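You operate a simulated robot arm through the tools that you are given. There is no shell and no other tool.

You run a simulated two-armed robot. Do the job below in one go: nothing can be reset, and whatever is moved stays where it is left.

TASK
On the top of the side table, fold the striped cloth in half, so that its two short edges meet.

Only the result counts: the job must be done as asked and must still hold three seconds after the hand-in. Knocking over, shifting, dropping, spilling or breaking anything else fails it. Flat cloth is picked up by pressing the open fingertips on it (5 to 10 N) and closing them slowly along it; thin cloth reads only 2 to 8 mm in the jaws.

THE ROBOT
Two 7-joint arms with two-finger parallel grippers on one trunk, on a base that moves. Base frame: it is fixed to the floor where the robot stands at the start and does not move with it; the origin is under the middle of the robot, x ahead of it, y to its left, z up. Readings come in mm, rad, newtons and seconds.
The left shoulder is at the start at [85, 182, 1015], the right one opposite. With the tool pointing down near the work surface each hand reaches from about 300 to 760 mm from the robot's upright axis, wherever it stands, measured 20 degrees to its own side. Places, roughly: striped cloth [1750, 2000, 750]; top of the side table [1700, 2000, 800]. Payload 3.91 kg a hand.
Tool frame (each hand has its own): the origin (TCP) lies between the finger pads and is the grasp point; the fingertips stand 30 mm ahead of it; z points along the fingers, y is the line along which they close. The gripper opens to 110 mm. The fingers are 20 mm wide and 10 mm thick; the gripper's body (48 by 112 mm) begins 55 mm behind the TCP.
Orientation is that of the tool frame in the base frame, as a unit quaternion [x, y, z, w]. With the fingers straight down and closing along the base's y, the tool's x points along the base's -x, its y along +y and its z along -z.

THE INTERFACE
- The arms move only by the tool send_rows. It takes "left_commands", "right_commands" or both (then of equal length, played together; a hand with none holds still); each is a list of rows, each a list of 7 numbers: the finger opening in cm, from 0 to 11, then the shift along the tool's x, y, z in units of 30 mm (1.0 is 30 mm), then the turn, a rotation vector about the tool's x, y, z in units of 4 degrees (1.0 is 4 degrees). In form: [[claw, x, y, z, rx, ry, rz], ...]. A call has 1 to 20 rows; each row shifts and turns the commanded pose from where the row before left it, along the tool's axes as they then stand. A call with a number of a shift or a turn outside -1 to 1 is refused whole. Each row takes 0.2 s and may step no farther than 50 mm and 0.15 rad from the row before; otherwise, or with a gripper value out of range, the whole call is refused. Where a pose cannot be reached the arm comes as near as it can. A force on the tool above 40 N (or 10 N above the force at the start of the call, whichever is more), or a blocked arm, ends the call early, and 0.2 s more pass. Each finger travels about 72 mm/s and halts on what it meets, pressing with about 44 N; the grip force reading is that of the motor and also rises with nothing between the fingers. The clock runs only during rows and for 0.2 s after the last one: add rows that do not move to give the fingers time. It gives the time, the measured TCP pose, the force on the tool (base axes), the opening and the grip force at its end, in the units of the frame above (readings bear some noise), with the torque about the TCP (base axes, N m) and any sound that the robot's microphone picked up.
- Cameras (640 x 400 px; columns grow to the right, rows downward): "scene" is now at [225.4, -1.6, 1197.5]; the picture's right is [-0.07, -1.00, 0.00], its down [-0.64, 0.05, -0.77] and it looks along [0.77, -0.06, -0.64] (base axes); focal length 265 px, centre (320, 200). "left" rides on the left gripper at [72, -17, -103] in its tool frame; the picture's right is [0.23, 0.97, 0.00], its down [-0.76, 0.18, -0.62] and it looks along [-0.61, 0.14, 0.78] (tool axes); focal length 222 px, centre (320, 200). "right" rides on the right gripper at [72, 17, -103] in its tool frame; the picture's right is [-0.23, 0.97, 0.00], its down [-0.76, -0.18, -0.62] and it looks along [-0.61, -0.14, 0.78] (tool axes); focal length 222 px, centre (320, 200). There is no depth. A picture from a camera that has moved, and an enlarged one, comes with that camera's place and axes in the base frame and with its lens. The place of the scene camera against the robot may be out by one fixed shift of up to 18 mm in any direction.
- snapshot(camera): a new picture of that camera. It takes no simulated time.
- lift_body(by): moves the trunk up (or, below 0, down) by that many mm; the arms and the scene camera ride with it, the base frame stays. It gives what a move gives, with no picture.
- base_move(legs): drives the robot by 1 to 6 legs, each [ahead, left, turn to the left] in mm, mm and rad, along the robot's own axes; the way and the turn of a leg run together, so that a leg with both is an arc; at most 1500 mm and 3.142 rad a leg. The arms and the cameras ride along, it lands a little off, and it stops where it bumps. It gives what a move gives.
- turn_head(pan, tilt): turns the head with the scene camera to pan (to the left, within 1.396 rad either way) and tilt (down, from -0.506 to 1.204), counted from straight ahead of the robot (the tilt from the chest, where the trunk bows). It gives what a move gives.
- close_up(camera, box): a new picture of the part [left, top, right, bottom] of that camera's present view, enlarged. It takes no simulated time.
- close_job(): hands the job in; it is judged then, once.

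Places have to be worked out from the pictures, the camera data and where the tool is seen. Open the grippers and draw the arms clear of the work before you hand the job in, unless the task says otherwise.

The tools are called after "Emit:" as a command line: name --argument value ..., lists and objects as JSON in quotes. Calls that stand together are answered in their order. send_rows: Moves the arms, as the interface text tells. Its arguments: {"type":"object","properties":{"left_commands":{"type":"array"},"right_commands":{"type":"array"}},"required":[]} The other tools are called the same way: lift_body (by) moves the trunk up or down; base_move (legs) drives the base; turn_head (pan, tilt) turns the head that bears the scene camera; snapshot (camera) takes a picture; close_up (camera, box) takes an enlarged picture of a part of a camera's view; close_job () hands the job in.

At the start:

```text
clock: 0.0
left_position: [529.9, 262.4, 909.5]
left_tcp_rot: [-0.001, 1.0, 0.0, 0.0]
left_ft_force: [0.5, -0.2, -0.4]
left_ft_torque: [0.01, 0.02, 0.0]
left_width: 110.2
left_grip_force: 0.0
right_position: [447.8, -193.6, 978.8]
right_tcp_rot: [0.0, 1.0, -0.001, 0.001]
right_ft_force: [0.6, 0.8, 0.8]
right_ft_torque: [-0.02, 0.0, -0.03]
right_width: 110.2
right_grip_force: 0.0
trunk travel left (down, up): [-275.0, 239.0]
robot x, y, heading: [1.6, 1.4, -0.003]
head pan, tilt (commanded): [-0.072, 0.693]
```

scene: 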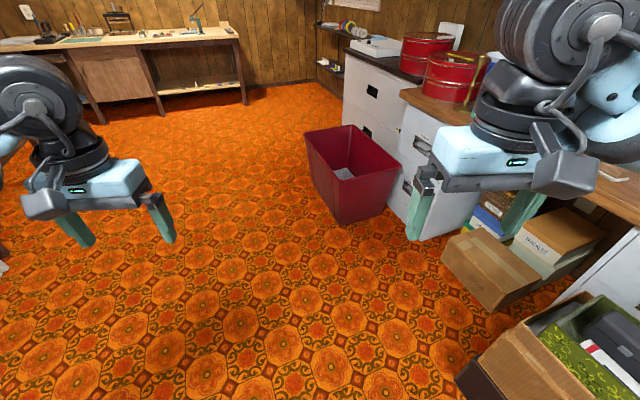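
right: 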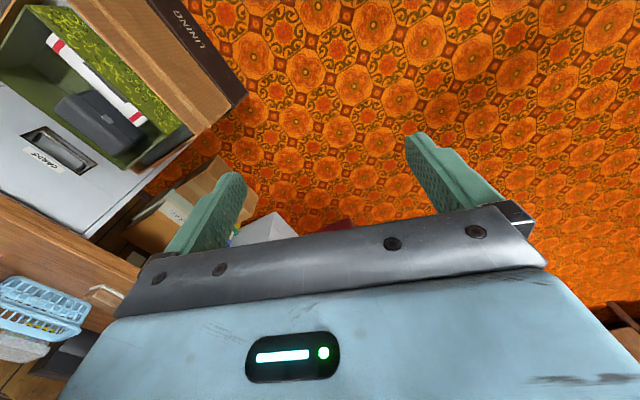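
left: 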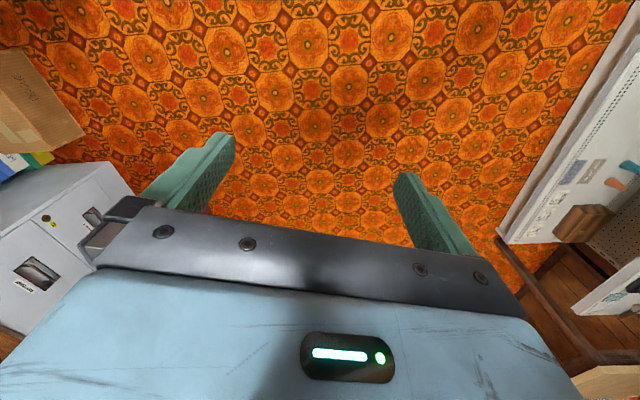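

The first picture shows the room ahead; the side table should be ahead-left at about [1700, 2000]. I turn the head to the left to look at it.

Emit:
turn_head --pan 0.86 --tilt 0.35

Emit:
snapshot --camera "scene"

```text
clock: 1.2
left_position: [530.1, 262.4, 910.1]
left_tcp_rot: [-0.001, 1.0, 0.0, 0.0]
left_ft_force: [-0.2, -0.5, -0.1]
left_ft_torque: [0.02, -0.01, -0.01]
left_width: 110.1
left_grip_force: 0.1
right_position: [448.2, -193.5, 979.0]
right_tcp_rot: [0.0, 1.0, 0.0, 0.0]
right_ft_force: [-0.3, 0.6, 0.1]
right_ft_torque: [0.0, -0.01, 0.03]
right_width: 110.2
right_grip_force: 0.1
trunk travel left (down, up): [-275.0, 239.0]
robot x, y, heading: [1.2, 0.3, -0.0]
head pan, tilt (commanded): [0.86, 0.351]
```

```text
taken
camera scene: at [201.2, 75.0, 1228.2], right [0.76, -0.65, 0.0], down [-0.22, -0.26, -0.94], along [0.61, 0.71, -0.34], focal length 265 px, centre (320, 200)
```

scene: 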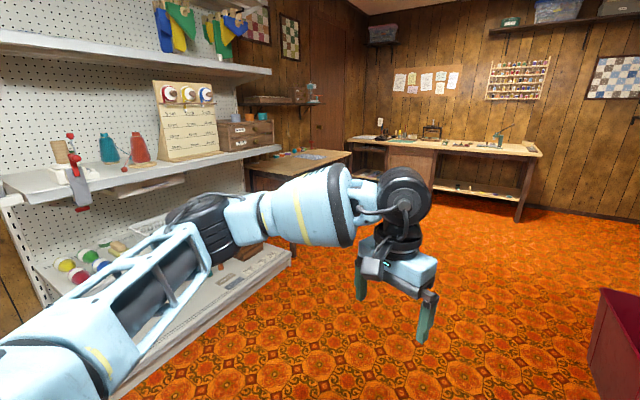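

The side table stands at about pixel (308,153), past the end of the pegboard shelf. I enlarge it.

Emit:
close_up --camera "scene" --box '[230, 110, 380, 204]'

Emit:
close_up --camera "scene" --box '[160, 100, 560, 350]'

```text
4.26 times, centred on (305, 157) of scene
camera zoom: at [201.2, 75.0, 1228.2], right [0.76, -0.65, 0.0], down [-0.22, -0.26, -0.94], along [0.61, 0.71, -0.34], focal length 1129 px, centre (384, 383)
```

zoom: 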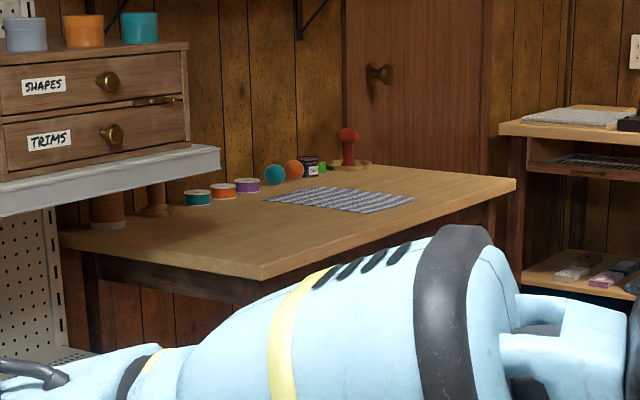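

```text
1.60 times, centred on (360, 225) of scene
camera zoom: at [201.2, 75.0, 1228.2], right [0.76, -0.65, 0.0], down [-0.22, -0.26, -0.94], along [0.61, 0.71, -0.34], focal length 425 px, centre (256, 160)
```

zoom: 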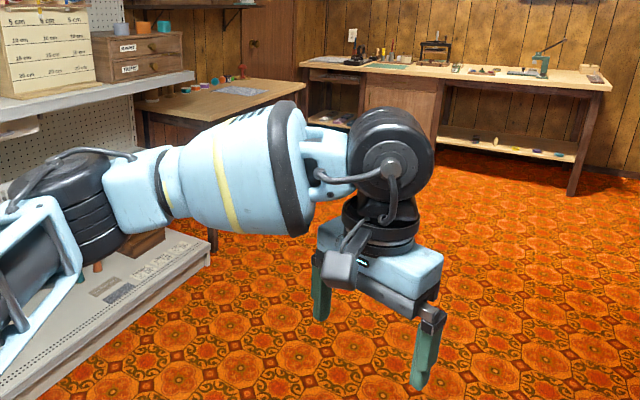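

The side table's front edge runs about 20° off my y/x axes. The cloth lies on it, roughly 285 x 185 mm, with its short edges parallel to the table's front edge, near [1628,2138], [1801,2200], [1888,1929] and [1709,1865] at z about 750. I drive into the open floor first, clear of the bin and the shelf, and turn partly towards the table.

Emit:
base_move --legs '[[1100, 300, 0], [0, 0, 0.95]]'

Emit:
turn_head --pan 0.4 --tilt 0.4

Emit:
snapshot --camera "scene"

```text
clock: 9.4
left_position: [1187.7, 888.6, 909.5]
left_tcp_rot: [-0.458, 0.889, -0.001, 0.0]
left_ft_force: [-0.6, 0.9, 0.3]
left_ft_torque: [-0.02, 0.02, 0.0]
left_width: 109.9
left_grip_force: 0.0
right_position: [1512.4, 557.5, 979.6]
right_tcp_rot: [-0.457, 0.89, 0.0, 0.0]
right_ft_force: [-0.2, 0.0, -0.1]
right_ft_torque: [0.03, -0.05, 0.01]
right_width: 110.0
right_grip_force: 0.0
trunk travel left (down, up): [-275.0, 239.0]
robot x, y, heading: [1096.2, 309.0, 0.95]
head pan, tilt (commanded): [0.86, 0.351]
```

```text
clock: 10.3
left_position: [1189.0, 889.5, 909.3]
left_tcp_rot: [-0.457, 0.889, -0.001, 0.0]
left_ft_force: [0.0, -0.9, 0.3]
left_ft_torque: [-0.01, 0.03, 0.02]
left_width: 110.0
left_grip_force: 0.1
right_position: [1512.3, 558.7, 978.7]
right_tcp_rot: [-0.457, 0.89, 0.0, 0.0]
right_ft_force: [-0.3, -0.2, 0.0]
right_ft_torque: [-0.02, 0.01, -0.02]
right_width: 110.3
right_grip_force: 0.0
trunk travel left (down, up): [-275.0, 239.0]
robot x, y, heading: [1092.5, 304.5, 0.951]
head pan, tilt (commanded): [0.4, 0.4]
```

```text
taken
camera scene: at [1191.0, 524.3, 1223.7], right [0.98, -0.22, 0.0], down [-0.08, -0.38, -0.92], along [0.2, 0.9, -0.39], focal length 265 px, centre (320, 200)
```

scene: 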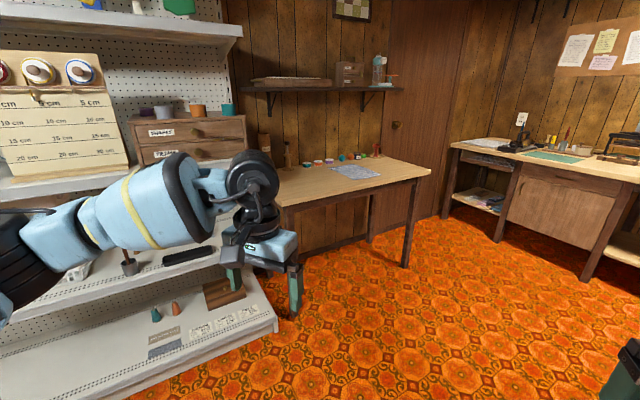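

The way along the table front is clear, and there is a floating shelf over the back of the table to beware of. I drive to a standoff spot in front of the cloth and turn to face the table square.

Emit:
base_move --legs '[[1218, -356, 0], [0, 0, 0.96]]'

Emit:
turn_head --pan 0.0 --tilt 0.45

Emit:
snapshot --camera "scene"

Emit:
close_up --camera "scene" --box '[200, 100, 440, 250]'

```text
clock: 19.2
left_position: [1665.7, 1500.8, 909.2]
left_tcp_rot: [0.818, -0.576, 0.0, 0.0]
left_ft_force: [-0.6, -0.3, 0.1]
left_ft_torque: [0.01, -0.01, 0.02]
left_width: 109.9
left_grip_force: 0.1
right_position: [2123.4, 1576.7, 979.1]
right_tcp_rot: [0.817, -0.576, 0.0, 0.0]
right_ft_force: [1.0, 0.7, -0.1]
right_ft_torque: [-0.01, 0.03, -0.02]
right_width: 109.8
right_grip_force: 0.1
trunk travel left (down, up): [-275.0, 239.0]
robot x, y, heading: [2088.7, 1088.9, 1.912]
head pan, tilt (commanded): [0.4, 0.4]
```

```text
clock: 20.1
left_position: [1665.6, 1500.2, 910.3]
left_tcp_rot: [0.818, -0.576, -0.001, 0.0]
left_ft_force: [0.1, -0.1, 0.0]
left_ft_torque: [-0.03, 0.0, -0.01]
left_width: 109.9
left_grip_force: 0.1
right_position: [2122.9, 1578.3, 978.2]
right_tcp_rot: [0.817, -0.576, 0.0, 0.0]
right_ft_force: [1.6, 0.2, -0.2]
right_ft_torque: [0.01, -0.02, 0.0]
right_width: 110.0
right_grip_force: 0.0
trunk travel left (down, up): [-275.0, 239.0]
robot x, y, heading: [2091.1, 1089.5, 1.912]
head pan, tilt (commanded): [0.0, 0.45]
```

```text
taken
camera scene: at [1998.0, 1323.0, 1219.0], right [0.94, 0.34, 0.0], down [0.15, -0.41, -0.9], along [-0.3, 0.85, -0.44], focal length 265 px, centre (320, 200)
```

scene: 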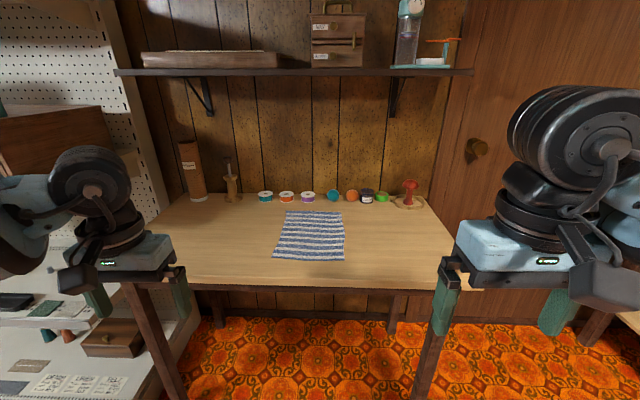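

```text
2.67 times, centred on (320, 175) of scene
camera zoom: at [1998.0, 1323.0, 1219.0], right [0.94, 0.34, 0.0], down [0.15, -0.41, -0.9], along [-0.3, 0.85, -0.44], focal length 708 px, centre (320, 267)
```

zoom: 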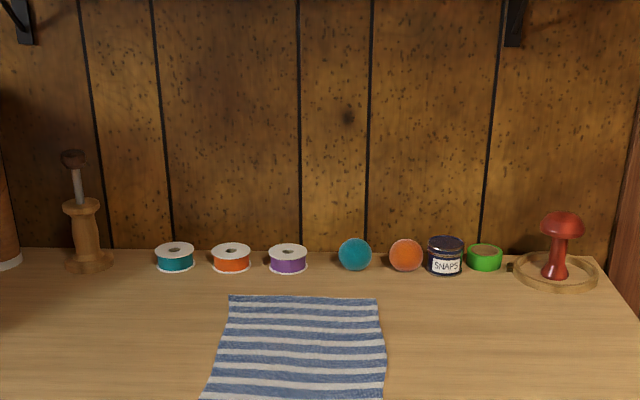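

The robot faces the table square, with the cloth straight ahead. The front short edge is about 100 mm in from the table's front edge, and the back short edge is about 85 mm short of the spools. Before driving nearer I tilt the head down to see how far my own base sticks out.

Emit:
turn_head --pan 0.0 --tilt 1.2

Emit:
snapshot --camera "scene"

```text
clock: 21.2
left_position: [1665.9, 1501.7, 909.8]
left_tcp_rot: [0.818, -0.575, 0.0, 0.0]
left_ft_force: [-0.1, -0.2, -0.7]
left_ft_torque: [0.01, -0.01, -0.01]
left_width: 109.9
left_grip_force: 0.0
right_position: [2123.4, 1577.0, 977.7]
right_tcp_rot: [0.817, -0.576, 0.0, 0.0]
right_ft_force: [1.1, 1.1, 0.4]
right_ft_torque: [0.01, -0.02, 0.03]
right_width: 110.3
right_grip_force: 0.1
trunk travel left (down, up): [-275.0, 239.0]
robot x, y, heading: [2093.6, 1091.5, 1.91]
head pan, tilt (commanded): [0.0, 1.201]
```

```text
taken
camera scene: at [2010.2, 1289.2, 1160.9], right [0.94, 0.34, 0.0], down [0.31, -0.88, -0.36], along [-0.12, 0.34, -0.93], focal length 265 px, centre (320, 200)
```

scene: 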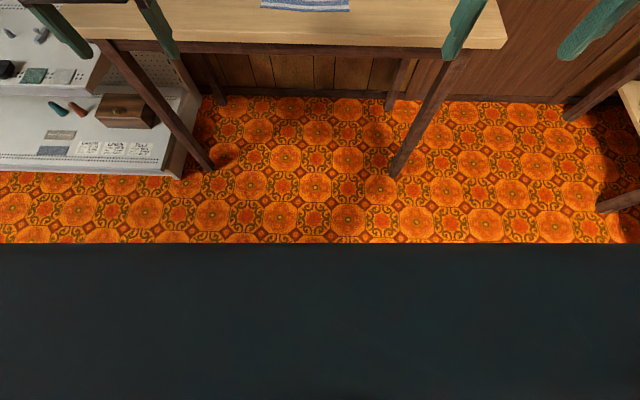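

The near edge of my chest hides the base, and the table is open underneath between legs about 880 mm apart. I shift 37 mm left to centre on the cloth and drive 200 mm ahead as a first step, watching for a bump.

Emit:
turn_head --pan 0.0 --tilt 0.75

Emit:
base_move --legs '[[200, 37, 0]]'

Emit:
snapshot --camera "scene"

Emit:
snapshot --camera "left"

Emit:
snapshot --camera "right"

```text
clock: 22.1
left_position: [1666.1, 1499.4, 908.9]
left_tcp_rot: [0.817, -0.576, 0.0, 0.0]
left_ft_force: [0.2, 0.0, -0.1]
left_ft_torque: [0.0, 0.01, -0.02]
left_width: 110.3
left_grip_force: 0.0
right_position: [2122.9, 1576.0, 978.2]
right_tcp_rot: [0.817, -0.576, 0.0, 0.0]
right_ft_force: [0.3, -0.4, 0.3]
right_ft_torque: [0.03, -0.02, 0.02]
right_width: 110.1
right_grip_force: 0.1
trunk travel left (down, up): [-275.0, 239.0]
robot x, y, heading: [2091.1, 1094.7, 1.91]
head pan, tilt (commanded): [0.0, 0.75]
```

```text
clock: 23.7
left_position: [1563.7, 1677.0, 909.2]
left_tcp_rot: [0.818, -0.575, 0.0, 0.0]
left_ft_force: [0.4, 1.2, -0.8]
left_ft_torque: [0.02, 0.01, -0.02]
left_width: 110.0
left_grip_force: 0.1
right_position: [2020.8, 1753.5, 978.7]
right_tcp_rot: [0.817, -0.576, -0.001, 0.0]
right_ft_force: [-0.6, 0.0, 0.4]
right_ft_torque: [-0.02, -0.05, -0.03]
right_width: 110.1
right_grip_force: 0.1
trunk travel left (down, up): [-275.0, 239.0]
robot x, y, heading: [1991.0, 1263.1, 1.912]
head pan, tilt (commanded): [0.0, 0.75]
```

```text
taken
camera scene: at [1898.5, 1491.6, 1192.4], right [0.94, 0.34, 0.0], down [0.23, -0.64, -0.73], along [-0.25, 0.69, -0.68], focal length 265 px, centre (320, 200)
```

scene: 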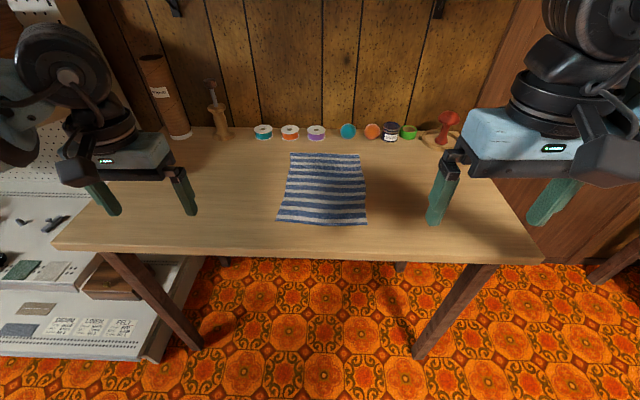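

```text
taken
camera left: at [1602.7, 1616.1, 1013.4], right [-0.84, -0.54, 0.0], down [-0.42, 0.66, 0.62], along [-0.34, 0.52, -0.78], focal length 222 px, centre (320, 200)
```

left: 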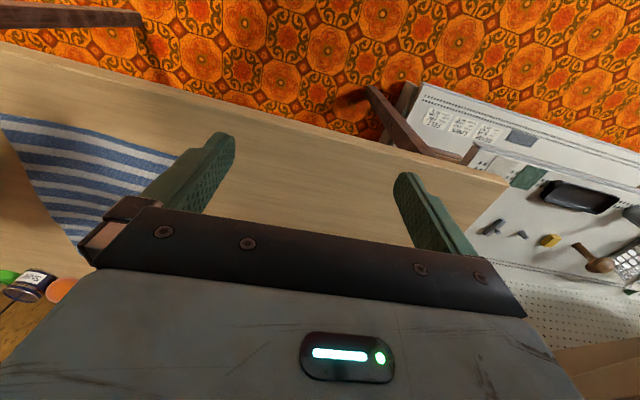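

```text
taken
camera right: at [2028.6, 1679.0, 1082.3], right [-0.99, -0.11, 0.0], down [-0.09, 0.78, 0.62], along [-0.07, 0.62, -0.78], focal length 222 px, centre (320, 200)
```

right: 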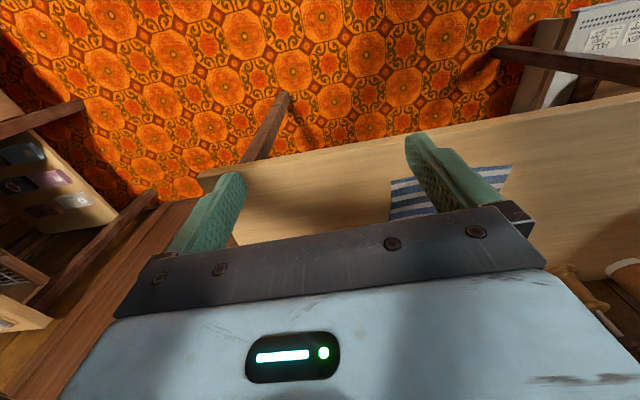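

The approach went free of bumps. I enlarge the cloth and table edge to measure them better.

Emit:
close_up --camera "scene" --box '[240, 130, 400, 230]'

Emit:
close_up --camera "scene" --box '[40, 100, 360, 300]'

Emit:
close_up --camera "scene" --box '[280, 100, 600, 300]'

```text
4.00 times, centred on (320, 180) of scene
camera zoom: at [1898.5, 1491.6, 1192.4], right [0.94, 0.34, 0.0], down [0.23, -0.64, -0.73], along [-0.25, 0.69, -0.68], focal length 1062 px, centre (320, 280)
```

zoom: 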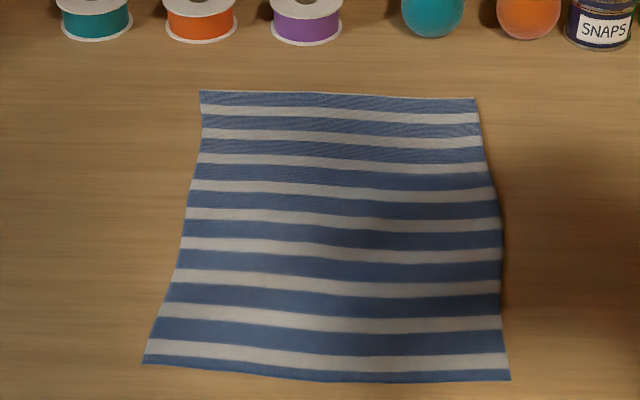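

```text
2.00 times, centred on (200, 200) of scene
camera zoom: at [1898.5, 1491.6, 1192.4], right [0.94, 0.34, 0.0], down [0.23, -0.64, -0.73], along [-0.25, 0.69, -0.68], focal length 531 px, centre (560, 200)
```

zoom: 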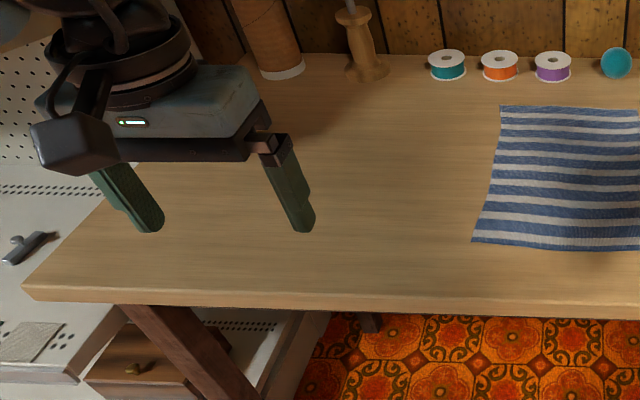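

```text
2.00 times, centred on (440, 200) of scene
camera zoom: at [1898.5, 1491.6, 1192.4], right [0.94, 0.34, 0.0], down [0.23, -0.64, -0.73], along [-0.25, 0.69, -0.68], focal length 531 px, centre (80, 200)
```

zoom: 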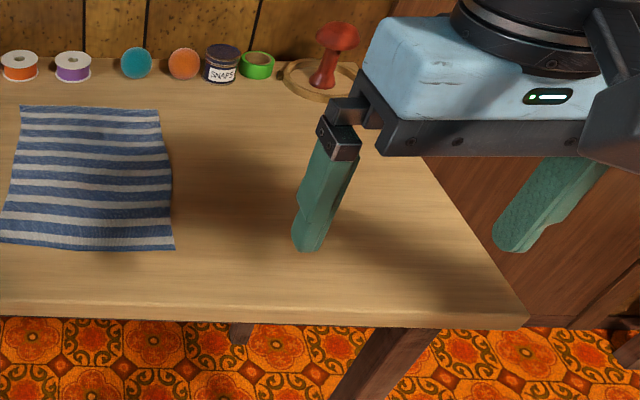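

The cloth measures about 280 x 206 mm, turned about 3° to the right of my heading. From the sight line, my trunk cannot reach the table edge as long as the axis stays 330 mm or more from it, and it is now about 560 mm away. I close in 210 mm and square up to the cloth.

Emit:
base_move --legs '[[110, 20, -0.05]]'

Emit:
base_move --legs '[[100, 15, 0]]'

Emit:
turn_head --pan 0.0 --tilt 0.95

Emit:
snapshot --camera "scene"

```text
clock: 24.9
left_position: [1530.3, 1796.4, 909.1]
left_tcp_rot: [0.803, -0.596, 0.001, -0.001]
left_ft_force: [0.6, -0.3, 0.3]
left_ft_torque: [0.0, -0.02, 0.05]
left_width: 109.9
left_grip_force: 0.0
right_position: [1991.2, 1850.3, 978.3]
right_tcp_rot: [0.803, -0.596, 0.0, 0.0]
right_ft_force: [-0.3, 0.4, 0.3]
right_ft_torque: [-0.04, -0.01, -0.02]
right_width: 109.9
right_grip_force: 0.0
trunk travel left (down, up): [-275.0, 239.0]
robot x, y, heading: [1935.2, 1362.7, 1.866]
head pan, tilt (commanded): [0.0, 0.75]
```

```text
clock: 26.1
left_position: [1488.3, 1887.8, 909.7]
left_tcp_rot: [0.803, -0.596, 0.0, 0.0]
left_ft_force: [-0.1, 0.2, 0.3]
left_ft_torque: [-0.05, -0.01, 0.03]
left_width: 110.1
left_grip_force: 0.1
right_position: [1948.6, 1941.6, 978.0]
right_tcp_rot: [0.803, -0.597, 0.0, 0.0]
right_ft_force: [-0.1, 0.0, -0.5]
right_ft_torque: [-0.01, 0.0, 0.02]
right_width: 110.2
right_grip_force: 0.1
trunk travel left (down, up): [-275.0, 239.0]
robot x, y, heading: [1893.9, 1455.5, 1.864]
head pan, tilt (commanded): [0.0, 0.75]
```

```text
clock: 26.8
left_position: [1487.8, 1886.9, 910.7]
left_tcp_rot: [0.803, -0.596, -0.001, 0.0]
left_ft_force: [0.6, 0.2, -0.8]
left_ft_torque: [-0.01, -0.02, 0.03]
left_width: 109.9
left_grip_force: 0.0
right_position: [1947.4, 1940.4, 978.7]
right_tcp_rot: [0.802, -0.597, -0.001, 0.0]
right_ft_force: [0.5, 0.1, 0.3]
right_ft_torque: [0.0, -0.01, -0.02]
right_width: 110.2
right_grip_force: 0.1
trunk travel left (down, up): [-275.0, 239.0]
robot x, y, heading: [1891.8, 1455.3, 1.863]
head pan, tilt (commanded): [0.0, 0.949]
```

```text
taken
camera scene: at [1816.5, 1674.3, 1177.1], right [0.96, 0.29, 0.0], down [0.23, -0.78, -0.58], along [-0.17, 0.56, -0.81], focal length 265 px, centre (320, 200)
```

scene: 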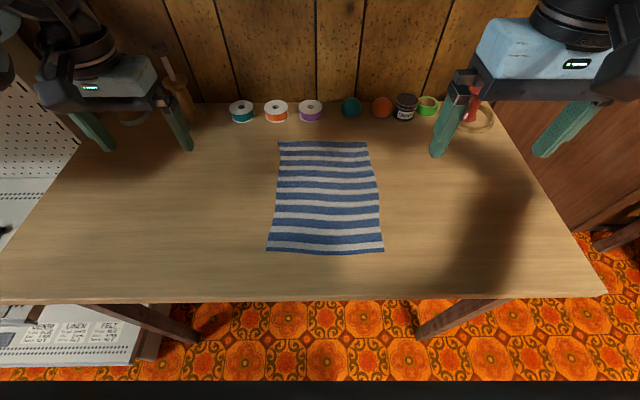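

The robot is square to the cloth now, about 350 mm from the table edge. I enlarge the cloth to measure its corners.

Emit:
close_up --camera "scene" --box '[220, 90, 444, 230]'

Emit:
close_up --camera "scene" --box '[240, 180, 400, 280]'

Emit:
snapshot --camera "left"

Emit:
snapshot --camera "right"

```text
2.86 times, centred on (332, 160) of scene
camera zoom: at [1816.5, 1674.3, 1177.1], right [0.96, 0.29, 0.0], down [0.23, -0.78, -0.58], along [-0.17, 0.56, -0.81], focal length 758 px, centre (286, 314)
```

zoom: 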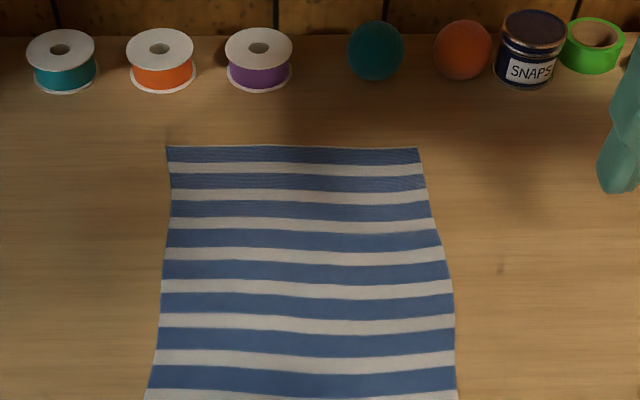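

```text
4.00 times, centred on (320, 230) of scene
camera zoom: at [1816.5, 1674.3, 1177.1], right [0.96, 0.29, 0.0], down [0.23, -0.78, -0.58], along [-0.17, 0.56, -0.81], focal length 1062 px, centre (320, 80)
```

zoom: 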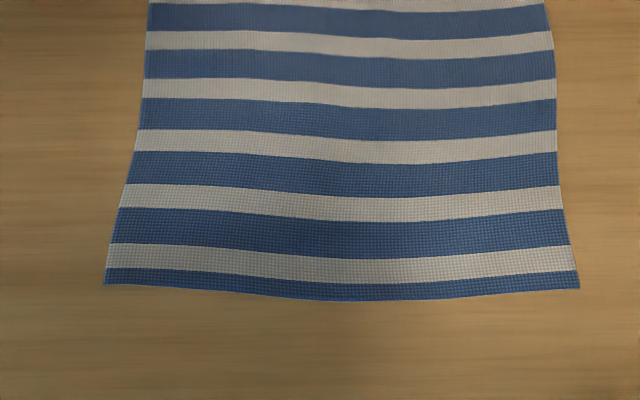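

```text
taken
camera left: at [1524.5, 1823.6, 1014.0], right [-0.87, -0.5, 0.0], down [-0.39, 0.68, 0.62], along [-0.31, 0.54, -0.78], focal length 222 px, centre (320, 200)
```

left: 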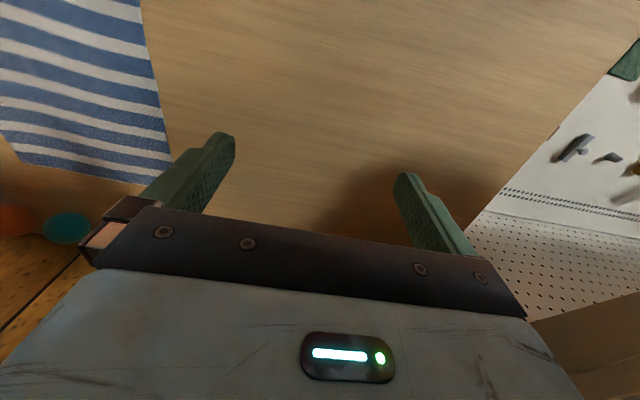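

```text
taken
camera right: at [1953.3, 1865.3, 1082.6], right [-1.0, -0.06, 0.0], down [-0.05, 0.78, 0.62], along [-0.04, 0.62, -0.78], focal length 222 px, centre (320, 200)
```

right: 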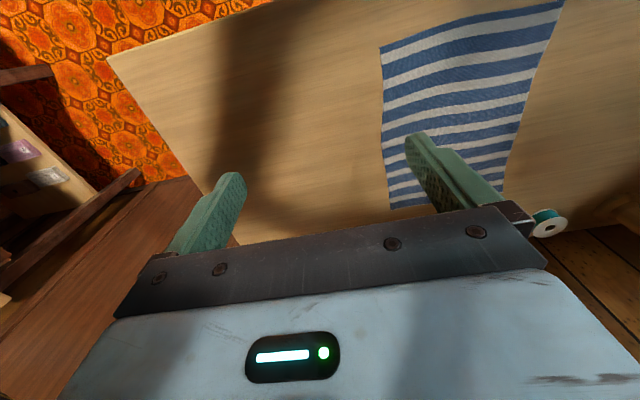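

The back short edge is at about 690 mm ahead of my axis, the front one at 420 mm, and the cloth's sides are at about -96 and +105 mm across. I plan to pinch the back edge at its two corners, with the fingers closing fore-and-aft, and bring it over to the front edge. First I turn both hands by 90°, with their cameras outward, while they stay high.

Emit:
send_rows --left_commands '[[5, 0, 0, 0, 0, 0, 1], [5, 0, 0, 0, 0, 0, 1], [5, 0, 0, 0, 0, 0, 1], [5, 0, 0, 0, 0, 0, 1], [5, 0, 0, 0, 0, 0, 1], [5, 0, 0, 0, 0, 0, 1], [5, 0, 0, 0, 0, 0, 1], [5, 0, 0, 0, 0, 0, 1], [5, 0, 0, 0, 0, 0, 1], [5, 0, 0, 0, 0, 0, 1], [5, 0, 0, 0, 0, 0, 1], [5, 0, 0, 0, 0, 0, 1]]' --right_commands '[[5, 0, 0, 0, 0, 0, -1], [5, 0, 0, 0, 0, 0, -1], [5, 0, 0, 0, 0, 0, -1], [5, 0, 0, 0, 0, 0, -1], [5, 0, 0, 0, 0, 0, -1], [5, 0, 0, 0, 0, 0, -1], [5, 0, 0, 0, 0, 0, -1], [5, 0, 0, 0, 0, 0, -1], [5, 0, 0, 0, 0, 0, -1], [5, 0, 0, 0, 0, 0, -1], [5, 0, 0, 0, 0, 0, -1], [5, 0, 0, 0, 0, 0, -1]]'

Emit:
snapshot --camera "scene"

```text
clock: 29.4
left_position: [1488.2, 1887.2, 910.7]
left_tcp_rot: [-0.521, 0.854, 0.001, 0.0]
left_ft_force: [0.0, -0.8, -0.1]
left_ft_torque: [0.04, 0.02, -0.01]
left_width: 49.9
left_grip_force: 0.0
left hand out of reach, approached as far as the arm can: row 12
right_position: [1949.6, 1941.2, 979.1]
right_tcp_rot: [0.976, -0.218, 0.0, 0.001]
right_ft_force: [-0.6, 0.1, 0.6]
right_ft_torque: [0.04, -0.02, -0.02]
right_width: 50.2
right_grip_force: 0.0
trunk travel left (down, up): [-275.0, 239.0]
robot x, y, heading: [1896.9, 1461.2, 1.866]
head pan, tilt (commanded): [0.0, 0.949]
```

```text
taken
camera scene: at [1816.5, 1674.4, 1177.0], right [0.96, 0.29, 0.0], down [0.23, -0.78, -0.58], along [-0.17, 0.56, -0.81], focal length 265 px, centre (320, 200)
```

scene: 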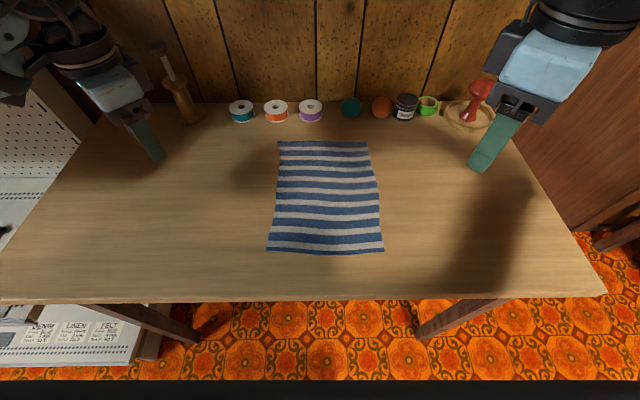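

The left wrist reaches its limit at about 47° here, and the right hand turned the full 48°. At 45° the fingers close along the diagonals of the two back corners, which suits gripping them. I move both hands over the back corners, high above the cloth.

Emit:
send_rows --left_commands '[[5, -0.903, -0.215, 0.208, 0, 0, 0], [5, -0.903, -0.215, 0.208, 0, 0, 0], [5, -0.903, -0.215, 0.208, 0, 0, 0], [5, -0.903, -0.215, 0.208, 0, 0, 0], [5, -0.903, -0.215, 0.208, 0, 0, 0], [5, -0.903, -0.215, 0.208, 0, 0, 0], [5, -0.903, -0.215, 0.208, 0, 0, 0], [5, -0.903, -0.215, 0.208, 0, 0, 0]]' --right_commands '[[5, -0.891, -0.325, 0.496, 0, 0, 0], [5, -0.891, -0.325, 0.496, 0, 0, 0], [5, -0.891, -0.325, 0.496, 0, 0, 0], [5, -0.891, -0.325, 0.496, 0, 0, 0], [5, -0.891, -0.325, 0.496, 0, 0, 0], [5, -0.891, -0.325, 0.496, 0, 0, 0], [5, -0.891, -0.325, 0.496, 0, 0, 0], [5, -0.891, -0.325, 0.496, 0, 0, 0]]'

Emit:
snapshot --camera "scene"

Emit:
snapshot --camera "left"

Emit:
snapshot --camera "right"

```text
clock: 31.2
left_position: [1596.8, 2013.4, 874.3]
left_tcp_rot: [-0.522, 0.853, 0.0, 0.0]
left_ft_force: [0.4, 0.7, 0.3]
left_ft_torque: [0.02, -0.02, 0.0]
left_width: 50.1
left_grip_force: 0.1
left hand out of reach, approached as far as the arm can: row 7, 8
right_position: [1829.3, 2061.3, 889.2]
right_tcp_rot: [0.976, -0.219, 0.0, -0.001]
right_ft_force: [-1.0, -0.3, -0.2]
right_ft_torque: [0.01, 0.02, 0.02]
right_width: 50.2
right_grip_force: 0.0
right hand out of reach, approached as far as the arm can: row 7, 8
trunk travel left (down, up): [-275.0, 239.0]
robot x, y, heading: [1892.0, 1455.7, 1.864]
head pan, tilt (commanded): [0.0, 0.949]
```

```text
taken
camera scene: at [1816.5, 1674.5, 1177.0], right [0.96, 0.29, 0.0], down [0.23, -0.78, -0.58], along [-0.17, 0.56, -0.81], focal length 265 px, centre (320, 200)
```

scene: 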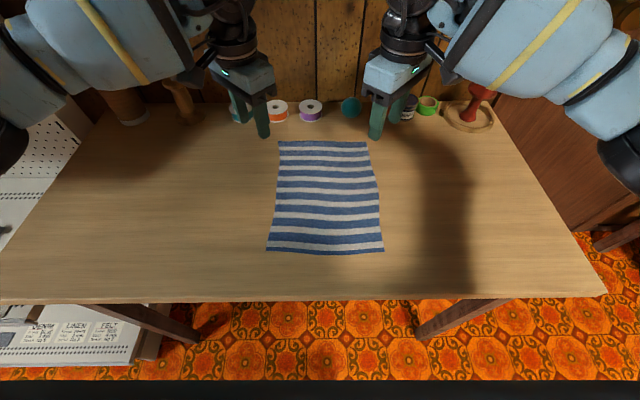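

```text
taken
camera left: at [1578.1, 1943.0, 977.6], right [-0.97, 0.24, 0.0], down [0.19, 0.76, 0.62], along [0.15, 0.61, -0.78], focal length 222 px, centre (320, 200)
```

left: 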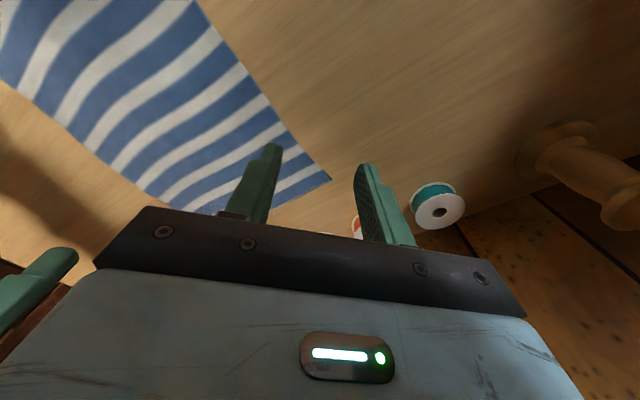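

```text
taken
camera right: at [1886.5, 2014.6, 993.0], right [-0.62, -0.78, 0.0], down [-0.61, 0.48, 0.62], along [-0.49, 0.39, -0.78], focal length 222 px, centre (320, 200)
```

right: 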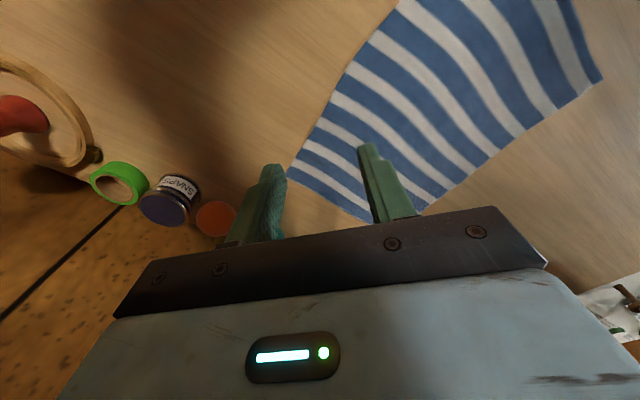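

Both hands stopped about 60 mm short at this wrist angle, so the 47° yaw is what limits them. I turn each hand back by 24° and try again to get above the corners.

Emit:
send_rows --left_commands '[[5, 0, 0, 0, 0, 0, -1], [5, 0, 0, 0, 0, 0, -1], [5, 0, 0, 0, 0, 0, -1], [5, 0, 0, 0, 0, 0, -1], [5, 0, 0, 0, 0, 0, -1], [5, 0, 0, 0, 0, 0, -1]]' --right_commands '[[5, 0, 0, 0, 0, 0, 1], [5, 0, 0, 0, 0, 0, 1], [5, 0, 0, 0, 0, 0, 1], [5, 0, 0, 0, 0, 0, 1], [5, 0, 0, 0, 0, 0, 1], [5, 0, 0, 0, 0, 0, 1]]'

```text
clock: 32.6
left_position: [1596.5, 2013.8, 873.1]
left_tcp_rot: [-0.687, 0.726, 0.0, 0.0]
left_ft_force: [0.1, 0.5, 0.2]
left_ft_torque: [-0.01, -0.03, -0.01]
left_width: 50.2
left_grip_force: 0.2
right_position: [1828.2, 2062.7, 889.4]
right_tcp_rot: [0.909, -0.417, -0.001, 0.001]
right_ft_force: [-0.3, -0.6, -1.1]
right_ft_torque: [-0.03, 0.0, -0.03]
right_width: 49.8
right_grip_force: 0.1
trunk travel left (down, up): [-275.0, 239.0]
robot x, y, heading: [1894.1, 1457.0, 1.861]
head pan, tilt (commanded): [0.0, 0.949]
```

The turn back worked in place. I now move both hands about 60 to 80 mm further, to above the back corners at this 23° yaw.

Emit:
send_rows --left_commands '[[5, -0.796, -0.209, 0, 0, 0, 0], [5, -0.796, -0.209, 0, 0, 0, 0], [5, -0.796, -0.209, 0, 0, 0, 0]]' --right_commands '[[5, -0.925, -0.107, 0, 0, 0, 0], [5, -0.925, -0.107, 0, 0, 0, 0], [5, -0.925, -0.107, 0, 0, 0, 0]]'

Emit:
snapshot --camera "scene"

Emit:
snapshot --camera "left"

Emit:
snapshot --camera "right"

```text
clock: 33.4
left_position: [1619.2, 2084.0, 872.8]
left_tcp_rot: [-0.687, 0.727, 0.0, 0.0]
left_ft_force: [-0.9, 1.1, 0.1]
left_ft_torque: [-0.01, 0.0, -0.01]
left_width: 50.1
left_grip_force: 0.0
right_position: [1781.4, 2132.1, 889.7]
right_tcp_rot: [0.909, -0.417, -0.001, 0.0]
right_ft_force: [-1.0, -0.7, -0.1]
right_ft_torque: [-0.01, 0.0, 0.02]
right_width: 50.1
right_grip_force: 0.1
trunk travel left (down, up): [-275.0, 239.0]
robot x, y, heading: [1893.9, 1456.5, 1.865]
head pan, tilt (commanded): [0.0, 0.949]
```

```text
taken
camera scene: at [1816.4, 1674.7, 1177.0], right [0.96, 0.29, 0.0], down [0.23, -0.78, -0.58], along [-0.17, 0.56, -0.81], focal length 265 px, centre (320, 200)
```

scene: 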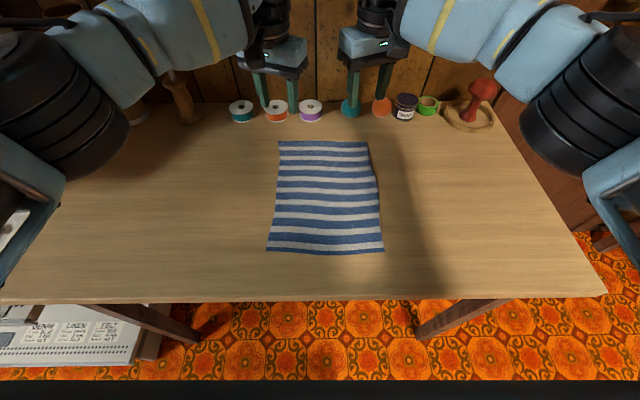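

```text
taken
camera left: at [1631.0, 2012.3, 977.1], right [-0.98, -0.17, 0.0], down [-0.14, 0.77, 0.62], along [-0.11, 0.61, -0.78], focal length 222 px, centre (320, 200)
```

left: 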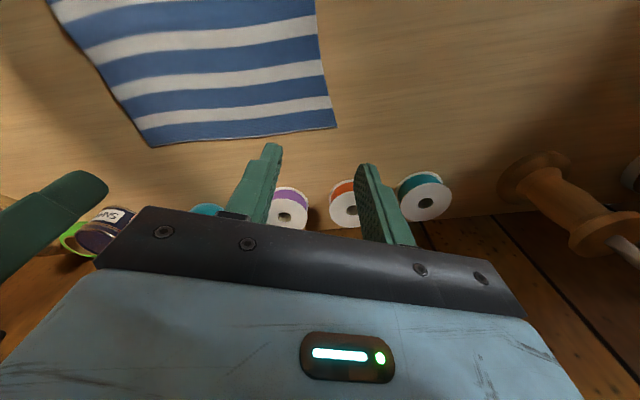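

```text
taken
camera right: at [1816.0, 2065.3, 993.0], right [-0.89, -0.46, 0.0], down [-0.36, 0.69, 0.62], along [-0.29, 0.55, -0.78], focal length 222 px, centre (320, 200)
```

right: 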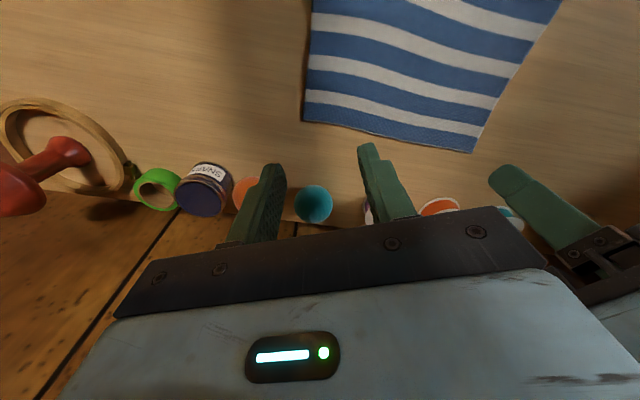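

The wrist views agree with each other: the back corners are at about [1599,2090] and [1793,2147] with the cloth surface near z 751. The arms do reach here at a 20° yaw. I test how far the hands can still turn towards the corner diagonals at this place.

Emit:
send_rows --left_commands '[[5, 0, 0, 0.8, 0, 0, 0], [5, 0, 0, 0.8, 0, 0, 0], [5, 0, 0, 0, 0, 0, 1], [5, 0, 0, 0, 0, 0, 1], [5, 0, 0, 0, 0, 0, 1], [5, 0, 0, 0, 0, 0, 1], [5, 0, 0, 0, 0, 0, 1], [5, 0, 0, 0, 0, 0, 1]]' --right_commands '[[5, 0, 0, 0.8, 0, 0, 0], [5, 0, 0, 0.8, 0, 0, 0], [5, 0, 0, 0.5, 0, 0, -1], [5, 0, 0, 0, 0, 0, -1], [5, 0, 0, 0, 0, 0, -1], [5, 0, 0, 0, 0, 0, -1], [5, 0, 0, 0, 0, 0, -1], [5, 0, 0, 0, 0, 0, -1]]'

```text
clock: 35.2
left_position: [1619.0, 2084.2, 825.7]
left_tcp_rot: [-0.634, 0.773, -0.001, 0.0]
left_ft_force: [0.3, -0.3, -0.2]
left_ft_torque: [-0.03, 0.03, -0.03]
left_width: 50.2
left_grip_force: 0.0
left hand out of reach, approached as far as the arm can: row 5, 6, 7, 8
right_position: [1782.5, 2131.4, 827.5]
right_tcp_rot: [0.923, -0.385, -0.001, 0.0]
right_ft_force: [-0.3, 0.1, 0.5]
right_ft_torque: [0.03, 0.01, 0.0]
right_width: 50.1
right_grip_force: 0.1
right hand out of reach, approached as far as the arm can: row 4, 5, 6, 7, 8
trunk travel left (down, up): [-275.0, 239.0]
robot x, y, heading: [1891.0, 1453.2, 1.86]
head pan, tilt (commanded): [0.0, 0.949]
```

At this reach the yaw is limited to about 28° for both hands. I raise the trunk by 100 mm, so that the forearms slope down more, and test whether that frees the wrists.

Emit:
lift_body --by 100

Emit:
send_rows --left_commands '[[5, 0, 0, 0.8, 0, 0, 0], [5, 0, 0, 0.8, 0, 0, 0], [5, 0, 0, 0.8, 0, 0, 0], [5, 0, 0, 0.8, 0, 0, 0], [5, 0, 0, 0, 0, 0, 1], [5, 0, 0, 0, 0, 0, 1], [5, 0, 0, 0, 0, 0, 1], [5, 0, 0, 0, 0, 0, 1], [5, 0, 0, 0, 0, 0, 1], [5, 0, 0, 0, 0, 0, 1]]' --right_commands '[[5, 0, 0, 0.8, 0, 0, 0], [5, 0, 0, 0.8, 0, 0, 0], [5, 0, 0, 0.8, 0, 0, 0], [5, 0, 0, 0.8, 0, 0, 0], [5, 0, 0, 0, 0, 0, -1], [5, 0, 0, 0, 0, 0, -1], [5, 0, 0, 0, 0, 0, -1], [5, 0, 0, 0, 0, 0, -1], [5, 0, 0, 0, 0, 0, -1], [5, 0, 0, 0, 0, 0, -1]]'

```text
clock: 36.5
left_position: [1619.9, 2085.5, 966.4]
left_tcp_rot: [-0.635, 0.772, 0.033, 0.014]
left_ft_force: [-0.1, 1.1, -0.5]
left_ft_torque: [0.01, -0.01, 0.01]
left_width: 50.1
left_grip_force: 0.1
right_position: [1784.1, 2133.4, 960.9]
right_tcp_rot: [0.921, -0.389, -0.019, -0.023]
right_ft_force: [0.4, 0.5, -0.1]
right_ft_torque: [0.02, 0.01, 0.0]
right_width: 50.4
right_grip_force: 0.0
trunk travel left (down, up): [-375.0, 139.0]
robot x, y, heading: [1892.1, 1453.8, 1.862]
head pan, tilt (commanded): [0.0, 0.949]
```

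```text
clock: 38.7
left_position: [1616.4, 2088.1, 907.3]
left_tcp_rot: [-0.636, 0.771, 0.036, 0.015]
left_ft_force: [0.1, 0.3, -0.3]
left_ft_torque: [-0.01, -0.02, -0.01]
left_width: 50.2
left_grip_force: 0.1
left hand out of reach, approached as far as the arm can: row 3, 4, 5, 6, 7, 8, 9, 10
right_position: [1788.4, 2138.2, 887.8]
right_tcp_rot: [0.921, -0.388, -0.02, -0.024]
right_ft_force: [-0.2, -0.1, 0.4]
right_ft_torque: [0.02, -0.02, 0.01]
right_width: 50.4
right_grip_force: 0.0
right hand out of reach, approached as far as the arm can: row 3, 4, 5, 6, 7, 8, 9, 10
trunk travel left (down, up): [-375.0, 139.0]
robot x, y, heading: [1891.5, 1455.1, 1.862]
head pan, tilt (commanded): [0.0, 0.949]
```

Raising the trunk made the reach worse, so a lower trunk should be better. I lift and draw back the hands first so they cannot hit the table, then lower the trunk again.

Emit:
send_rows --left_commands '[[5, 0.4, 0, -0.8, 0, 0, 0], [5, 0.4, 0, -0.8, 0, 0, 0], [5, 0.4, 0, -0.8, 0, 0, 0], [5, 0.4, 0, -0.8, 0, 0, 0], [5, 0.4, 0, -0.8, 0, 0, 0]]' --right_commands '[[5, 0.4, 0, -0.8, 0, 0, 0], [5, 0.4, 0, -0.8, 0, 0, 0], [5, 0.4, 0, -0.8, 0, 0, 0], [5, 0.4, 0, -0.8, 0, 0, 0], [5, 0.4, 0, -0.8, 0, 0, 0]]'

Emit:
lift_body --by -100

Emit:
send_rows --left_commands '[[5, 0.3, 0, -0.8, 0, 0, 0], [5, 0.3, 0, -0.8, 0, 0, 0], [5, 0.3, 0, -0.8, 0, 0, 0], [5, 0.3, 0, -0.8, 0, 0, 0], [5, 0.3, 0, -0.8, 0, 0, 0]]' --right_commands '[[5, 0.3, 0, -0.8, 0, 0, 0], [5, 0.3, 0, -0.8, 0, 0, 0], [5, 0.3, 0, -0.8, 0, 0, 0], [5, 0.3, 0, -0.8, 0, 0, 0], [5, 0.3, 0, -0.8, 0, 0, 0]]'

Emit:
snapshot --camera "scene"

```text
clock: 40.1
left_position: [1611.7, 2009.9, 995.6]
left_tcp_rot: [-0.632, 0.774, 0.017, -0.004]
left_ft_force: [0.4, -0.5, 1.7]
left_ft_torque: [0.01, 0.01, 0.02]
left_width: 50.1
left_grip_force: 0.1
right_position: [1833.5, 2080.2, 1000.3]
right_tcp_rot: [0.922, -0.386, -0.009, -0.025]
right_ft_force: [-0.1, -0.7, 2.3]
right_ft_torque: [-0.01, 0.0, 0.0]
right_width: 50.2
right_grip_force: 0.0
trunk travel left (down, up): [-375.0, 139.0]
robot x, y, heading: [1892.6, 1455.1, 1.862]
head pan, tilt (commanded): [0.0, 0.949]
stopped in row 5 (left hand): the arm was blocked; the commanded pose is now the measured one
```

```text
clock: 41.4
left_position: [1612.1, 2012.2, 890.1]
left_tcp_rot: [-0.632, 0.775, 0.014, -0.008]
left_ft_force: [-0.4, 0.0, 0.1]
left_ft_torque: [-0.02, 0.0, 0.01]
left_width: 50.0
left_grip_force: 0.0
right_position: [1835.0, 2084.1, 891.0]
right_tcp_rot: [0.922, -0.386, -0.004, -0.02]
right_ft_force: [0.3, 0.4, 0.5]
right_ft_torque: [0.02, -0.02, 0.03]
right_width: 50.1
right_grip_force: 0.0
trunk travel left (down, up): [-275.0, 239.0]
robot x, y, heading: [1893.4, 1454.9, 1.863]
head pan, tilt (commanded): [0.0, 0.949]
```

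```text
clock: 42.6
left_position: [1605.1, 1966.1, 1009.7]
left_tcp_rot: [-0.632, 0.775, 0.014, -0.008]
left_ft_force: [1.1, 0.9, 0.5]
left_ft_torque: [0.0, 0.03, -0.01]
left_width: 50.1
left_grip_force: 0.1
right_position: [1865.1, 2046.0, 1007.7]
right_tcp_rot: [0.922, -0.387, -0.005, -0.02]
right_ft_force: [0.1, 0.0, 0.1]
right_ft_torque: [0.01, 0.0, 0.02]
right_width: 50.2
right_grip_force: 0.0
trunk travel left (down, up): [-275.0, 239.0]
robot x, y, heading: [1887.3, 1453.5, 1.86]
head pan, tilt (commanded): [0.0, 0.949]
```

```text
taken
camera scene: at [1817.0, 1674.1, 1177.2], right [0.96, 0.29, 0.0], down [0.23, -0.78, -0.58], along [-0.17, 0.56, -0.81], focal length 265 px, centre (320, 200)
```

scene: 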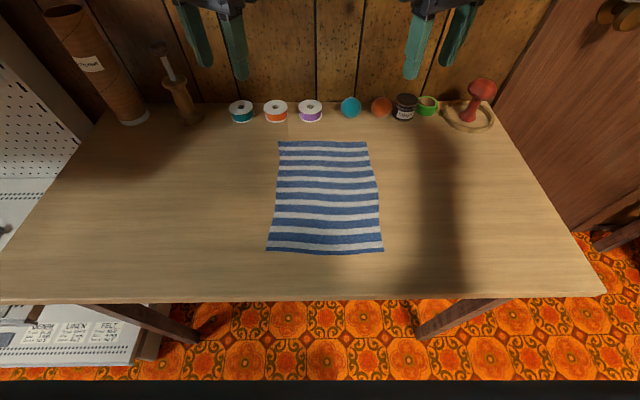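

The left arm was blocked once while rising, maybe by the shelf above. I look up to check the shelf and where the wrists are before going on.

Emit:
turn_head --pan 0.0 --tilt 0.0

Emit:
snapshot --camera "scene"

```text
clock: 43.9
left_position: [1606.4, 1967.4, 1007.3]
left_tcp_rot: [-0.632, 0.775, 0.015, -0.007]
left_ft_force: [-0.1, -0.2, -0.2]
left_ft_torque: [-0.03, 0.03, -0.02]
left_width: 49.9
left_grip_force: 0.1
right_position: [1865.8, 2047.3, 1008.7]
right_tcp_rot: [0.922, -0.387, -0.004, -0.019]
right_ft_force: [0.9, 0.3, 0.3]
right_ft_torque: [0.02, -0.01, 0.0]
right_width: 50.1
right_grip_force: 0.0
trunk travel left (down, up): [-275.0, 239.0]
robot x, y, heading: [1892.2, 1454.8, 1.864]
head pan, tilt (commanded): [0.0, 0.0]
```

```text
taken
camera scene: at [1811.8, 1691.3, 1260.6], right [0.96, 0.29, 0.0], down [0.0, 0.0, -1.0], along [-0.29, 0.96, 0.0], focal length 265 px, centre (320, 200)
```

scene: 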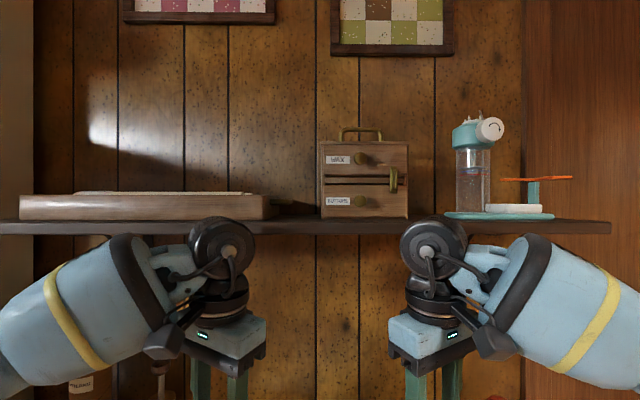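

Nothing on the shelf has moved, and the wrists are still in front of it. I will keep the hands below about z 950 from now on. I lower the trunk by 100 mm and look at how the arms then reach.

Emit:
lift_body --by -100

Emit:
turn_head --pan 0.0 --tilt 0.85

Emit:
snapshot --camera "scene"

```text
clock: 45.2
left_position: [1606.6, 1966.4, 908.7]
left_tcp_rot: [-0.633, 0.774, 0.015, -0.008]
left_ft_force: [-0.4, 0.1, -0.2]
left_ft_torque: [0.04, 0.02, 0.0]
left_width: 50.1
left_grip_force: 0.0
right_position: [1864.5, 2045.4, 910.2]
right_tcp_rot: [0.922, -0.386, -0.005, -0.02]
right_ft_force: [0.0, 0.1, -0.6]
right_ft_torque: [-0.01, 0.04, 0.01]
right_width: 50.2
right_grip_force: 0.0
trunk travel left (down, up): [-175.0, 339.0]
robot x, y, heading: [1892.7, 1456.5, 1.868]
head pan, tilt (commanded): [0.0, 0.0]
```

```text
clock: 46.4
left_position: [1606.8, 1966.6, 908.4]
left_tcp_rot: [-0.632, 0.775, 0.014, -0.008]
left_ft_force: [-0.9, 0.1, -0.2]
left_ft_torque: [-0.04, -0.01, -0.02]
left_width: 50.0
left_grip_force: 0.2
right_position: [1864.9, 2046.0, 908.0]
right_tcp_rot: [0.922, -0.386, -0.004, -0.02]
right_ft_force: [0.2, 0.7, 0.3]
right_ft_torque: [0.01, -0.01, -0.01]
right_width: 50.2
right_grip_force: 0.0
trunk travel left (down, up): [-175.0, 339.0]
robot x, y, heading: [1892.3, 1456.5, 1.864]
head pan, tilt (commanded): [0.0, 0.85]
```

```text
taken
camera scene: at [1805.3, 1712.7, 1076.0], right [0.96, 0.29, 0.0], down [0.22, -0.72, -0.66], along [-0.19, 0.63, -0.75], focal length 265 px, centre (320, 200)
```

scene: 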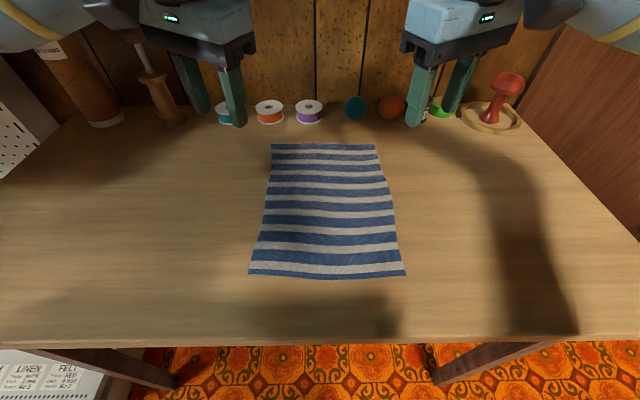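

With the trunk lower the shoulders also sit about 30 mm further forward. I level the slight tilt of both hands, go over the back corners again and test the yaw there.

Emit:
send_rows --left_commands '[[5, 0, 0, 0, 0.456, 0.077, 0], [5, -0.791, 0.059, 0.387, 0, 0, 0], [5, -0.791, 0.059, 0.387, 0, 0, 0], [5, -0.791, 0.059, 0.387, 0, 0, 0], [5, -0.791, 0.059, 0.387, 0, 0, 0], [5, -0.791, 0.059, 0.387, 0, 0, 0], [5, 0, 0, 0, 0, 0, 1], [5, 0, 0, 0, 0, 0, 1], [5, 0, 0, 0, 0, 0, 1], [5, 0, 0, 0, 0, 0, 1], [5, 0, 0, 0, 0, 0, 1], [5, 0, 0, 0, 0, 0, 1]]' --right_commands '[[5, 0, 0, 0, -0.485, 0.327, 0], [5, -0.813, 0.011, 0.387, 0, 0, 0], [5, -0.813, 0.011, 0.387, 0, 0, 0], [5, -0.813, 0.011, 0.387, 0, 0, 0], [5, -0.813, 0.011, 0.387, 0, 0, 0], [5, -0.813, 0.011, 0.387, 0, 0, 0], [5, 0, 0, 0, 0, 0, -1], [5, 0, 0, 0, 0, 0, -1], [5, 0, 0, 0, 0, 0, -1], [5, 0, 0, 0, 0, 0, -1], [5, 0, 0, 0, 0, 0, -1], [5, 0, 0, 0, 0, 0, -1]]'

```text
clock: 49.0
left_position: [1621.0, 2085.8, 851.2]
left_tcp_rot: [-0.605, 0.796, 0.0, 0.0]
left_ft_force: [0.3, 0.2, -0.7]
left_ft_torque: [-0.03, 0.0, 0.0]
left_width: 50.1
left_grip_force: 0.1
left hand out of reach, approached as far as the arm can: row 8, 9, 10, 11, 12
right_position: [1778.2, 2133.0, 849.6]
right_tcp_rot: [0.935, -0.354, 0.0, 0.001]
right_ft_force: [1.0, 0.3, -0.2]
right_ft_torque: [-0.01, 0.02, -0.04]
right_width: 50.2
right_grip_force: 0.0
right hand out of reach, approached as far as the arm can: row 8, 9, 10, 11, 12
trunk travel left (down, up): [-175.0, 339.0]
robot x, y, heading: [1890.9, 1457.7, 1.863]
head pan, tilt (commanded): [0.0, 0.85]
```

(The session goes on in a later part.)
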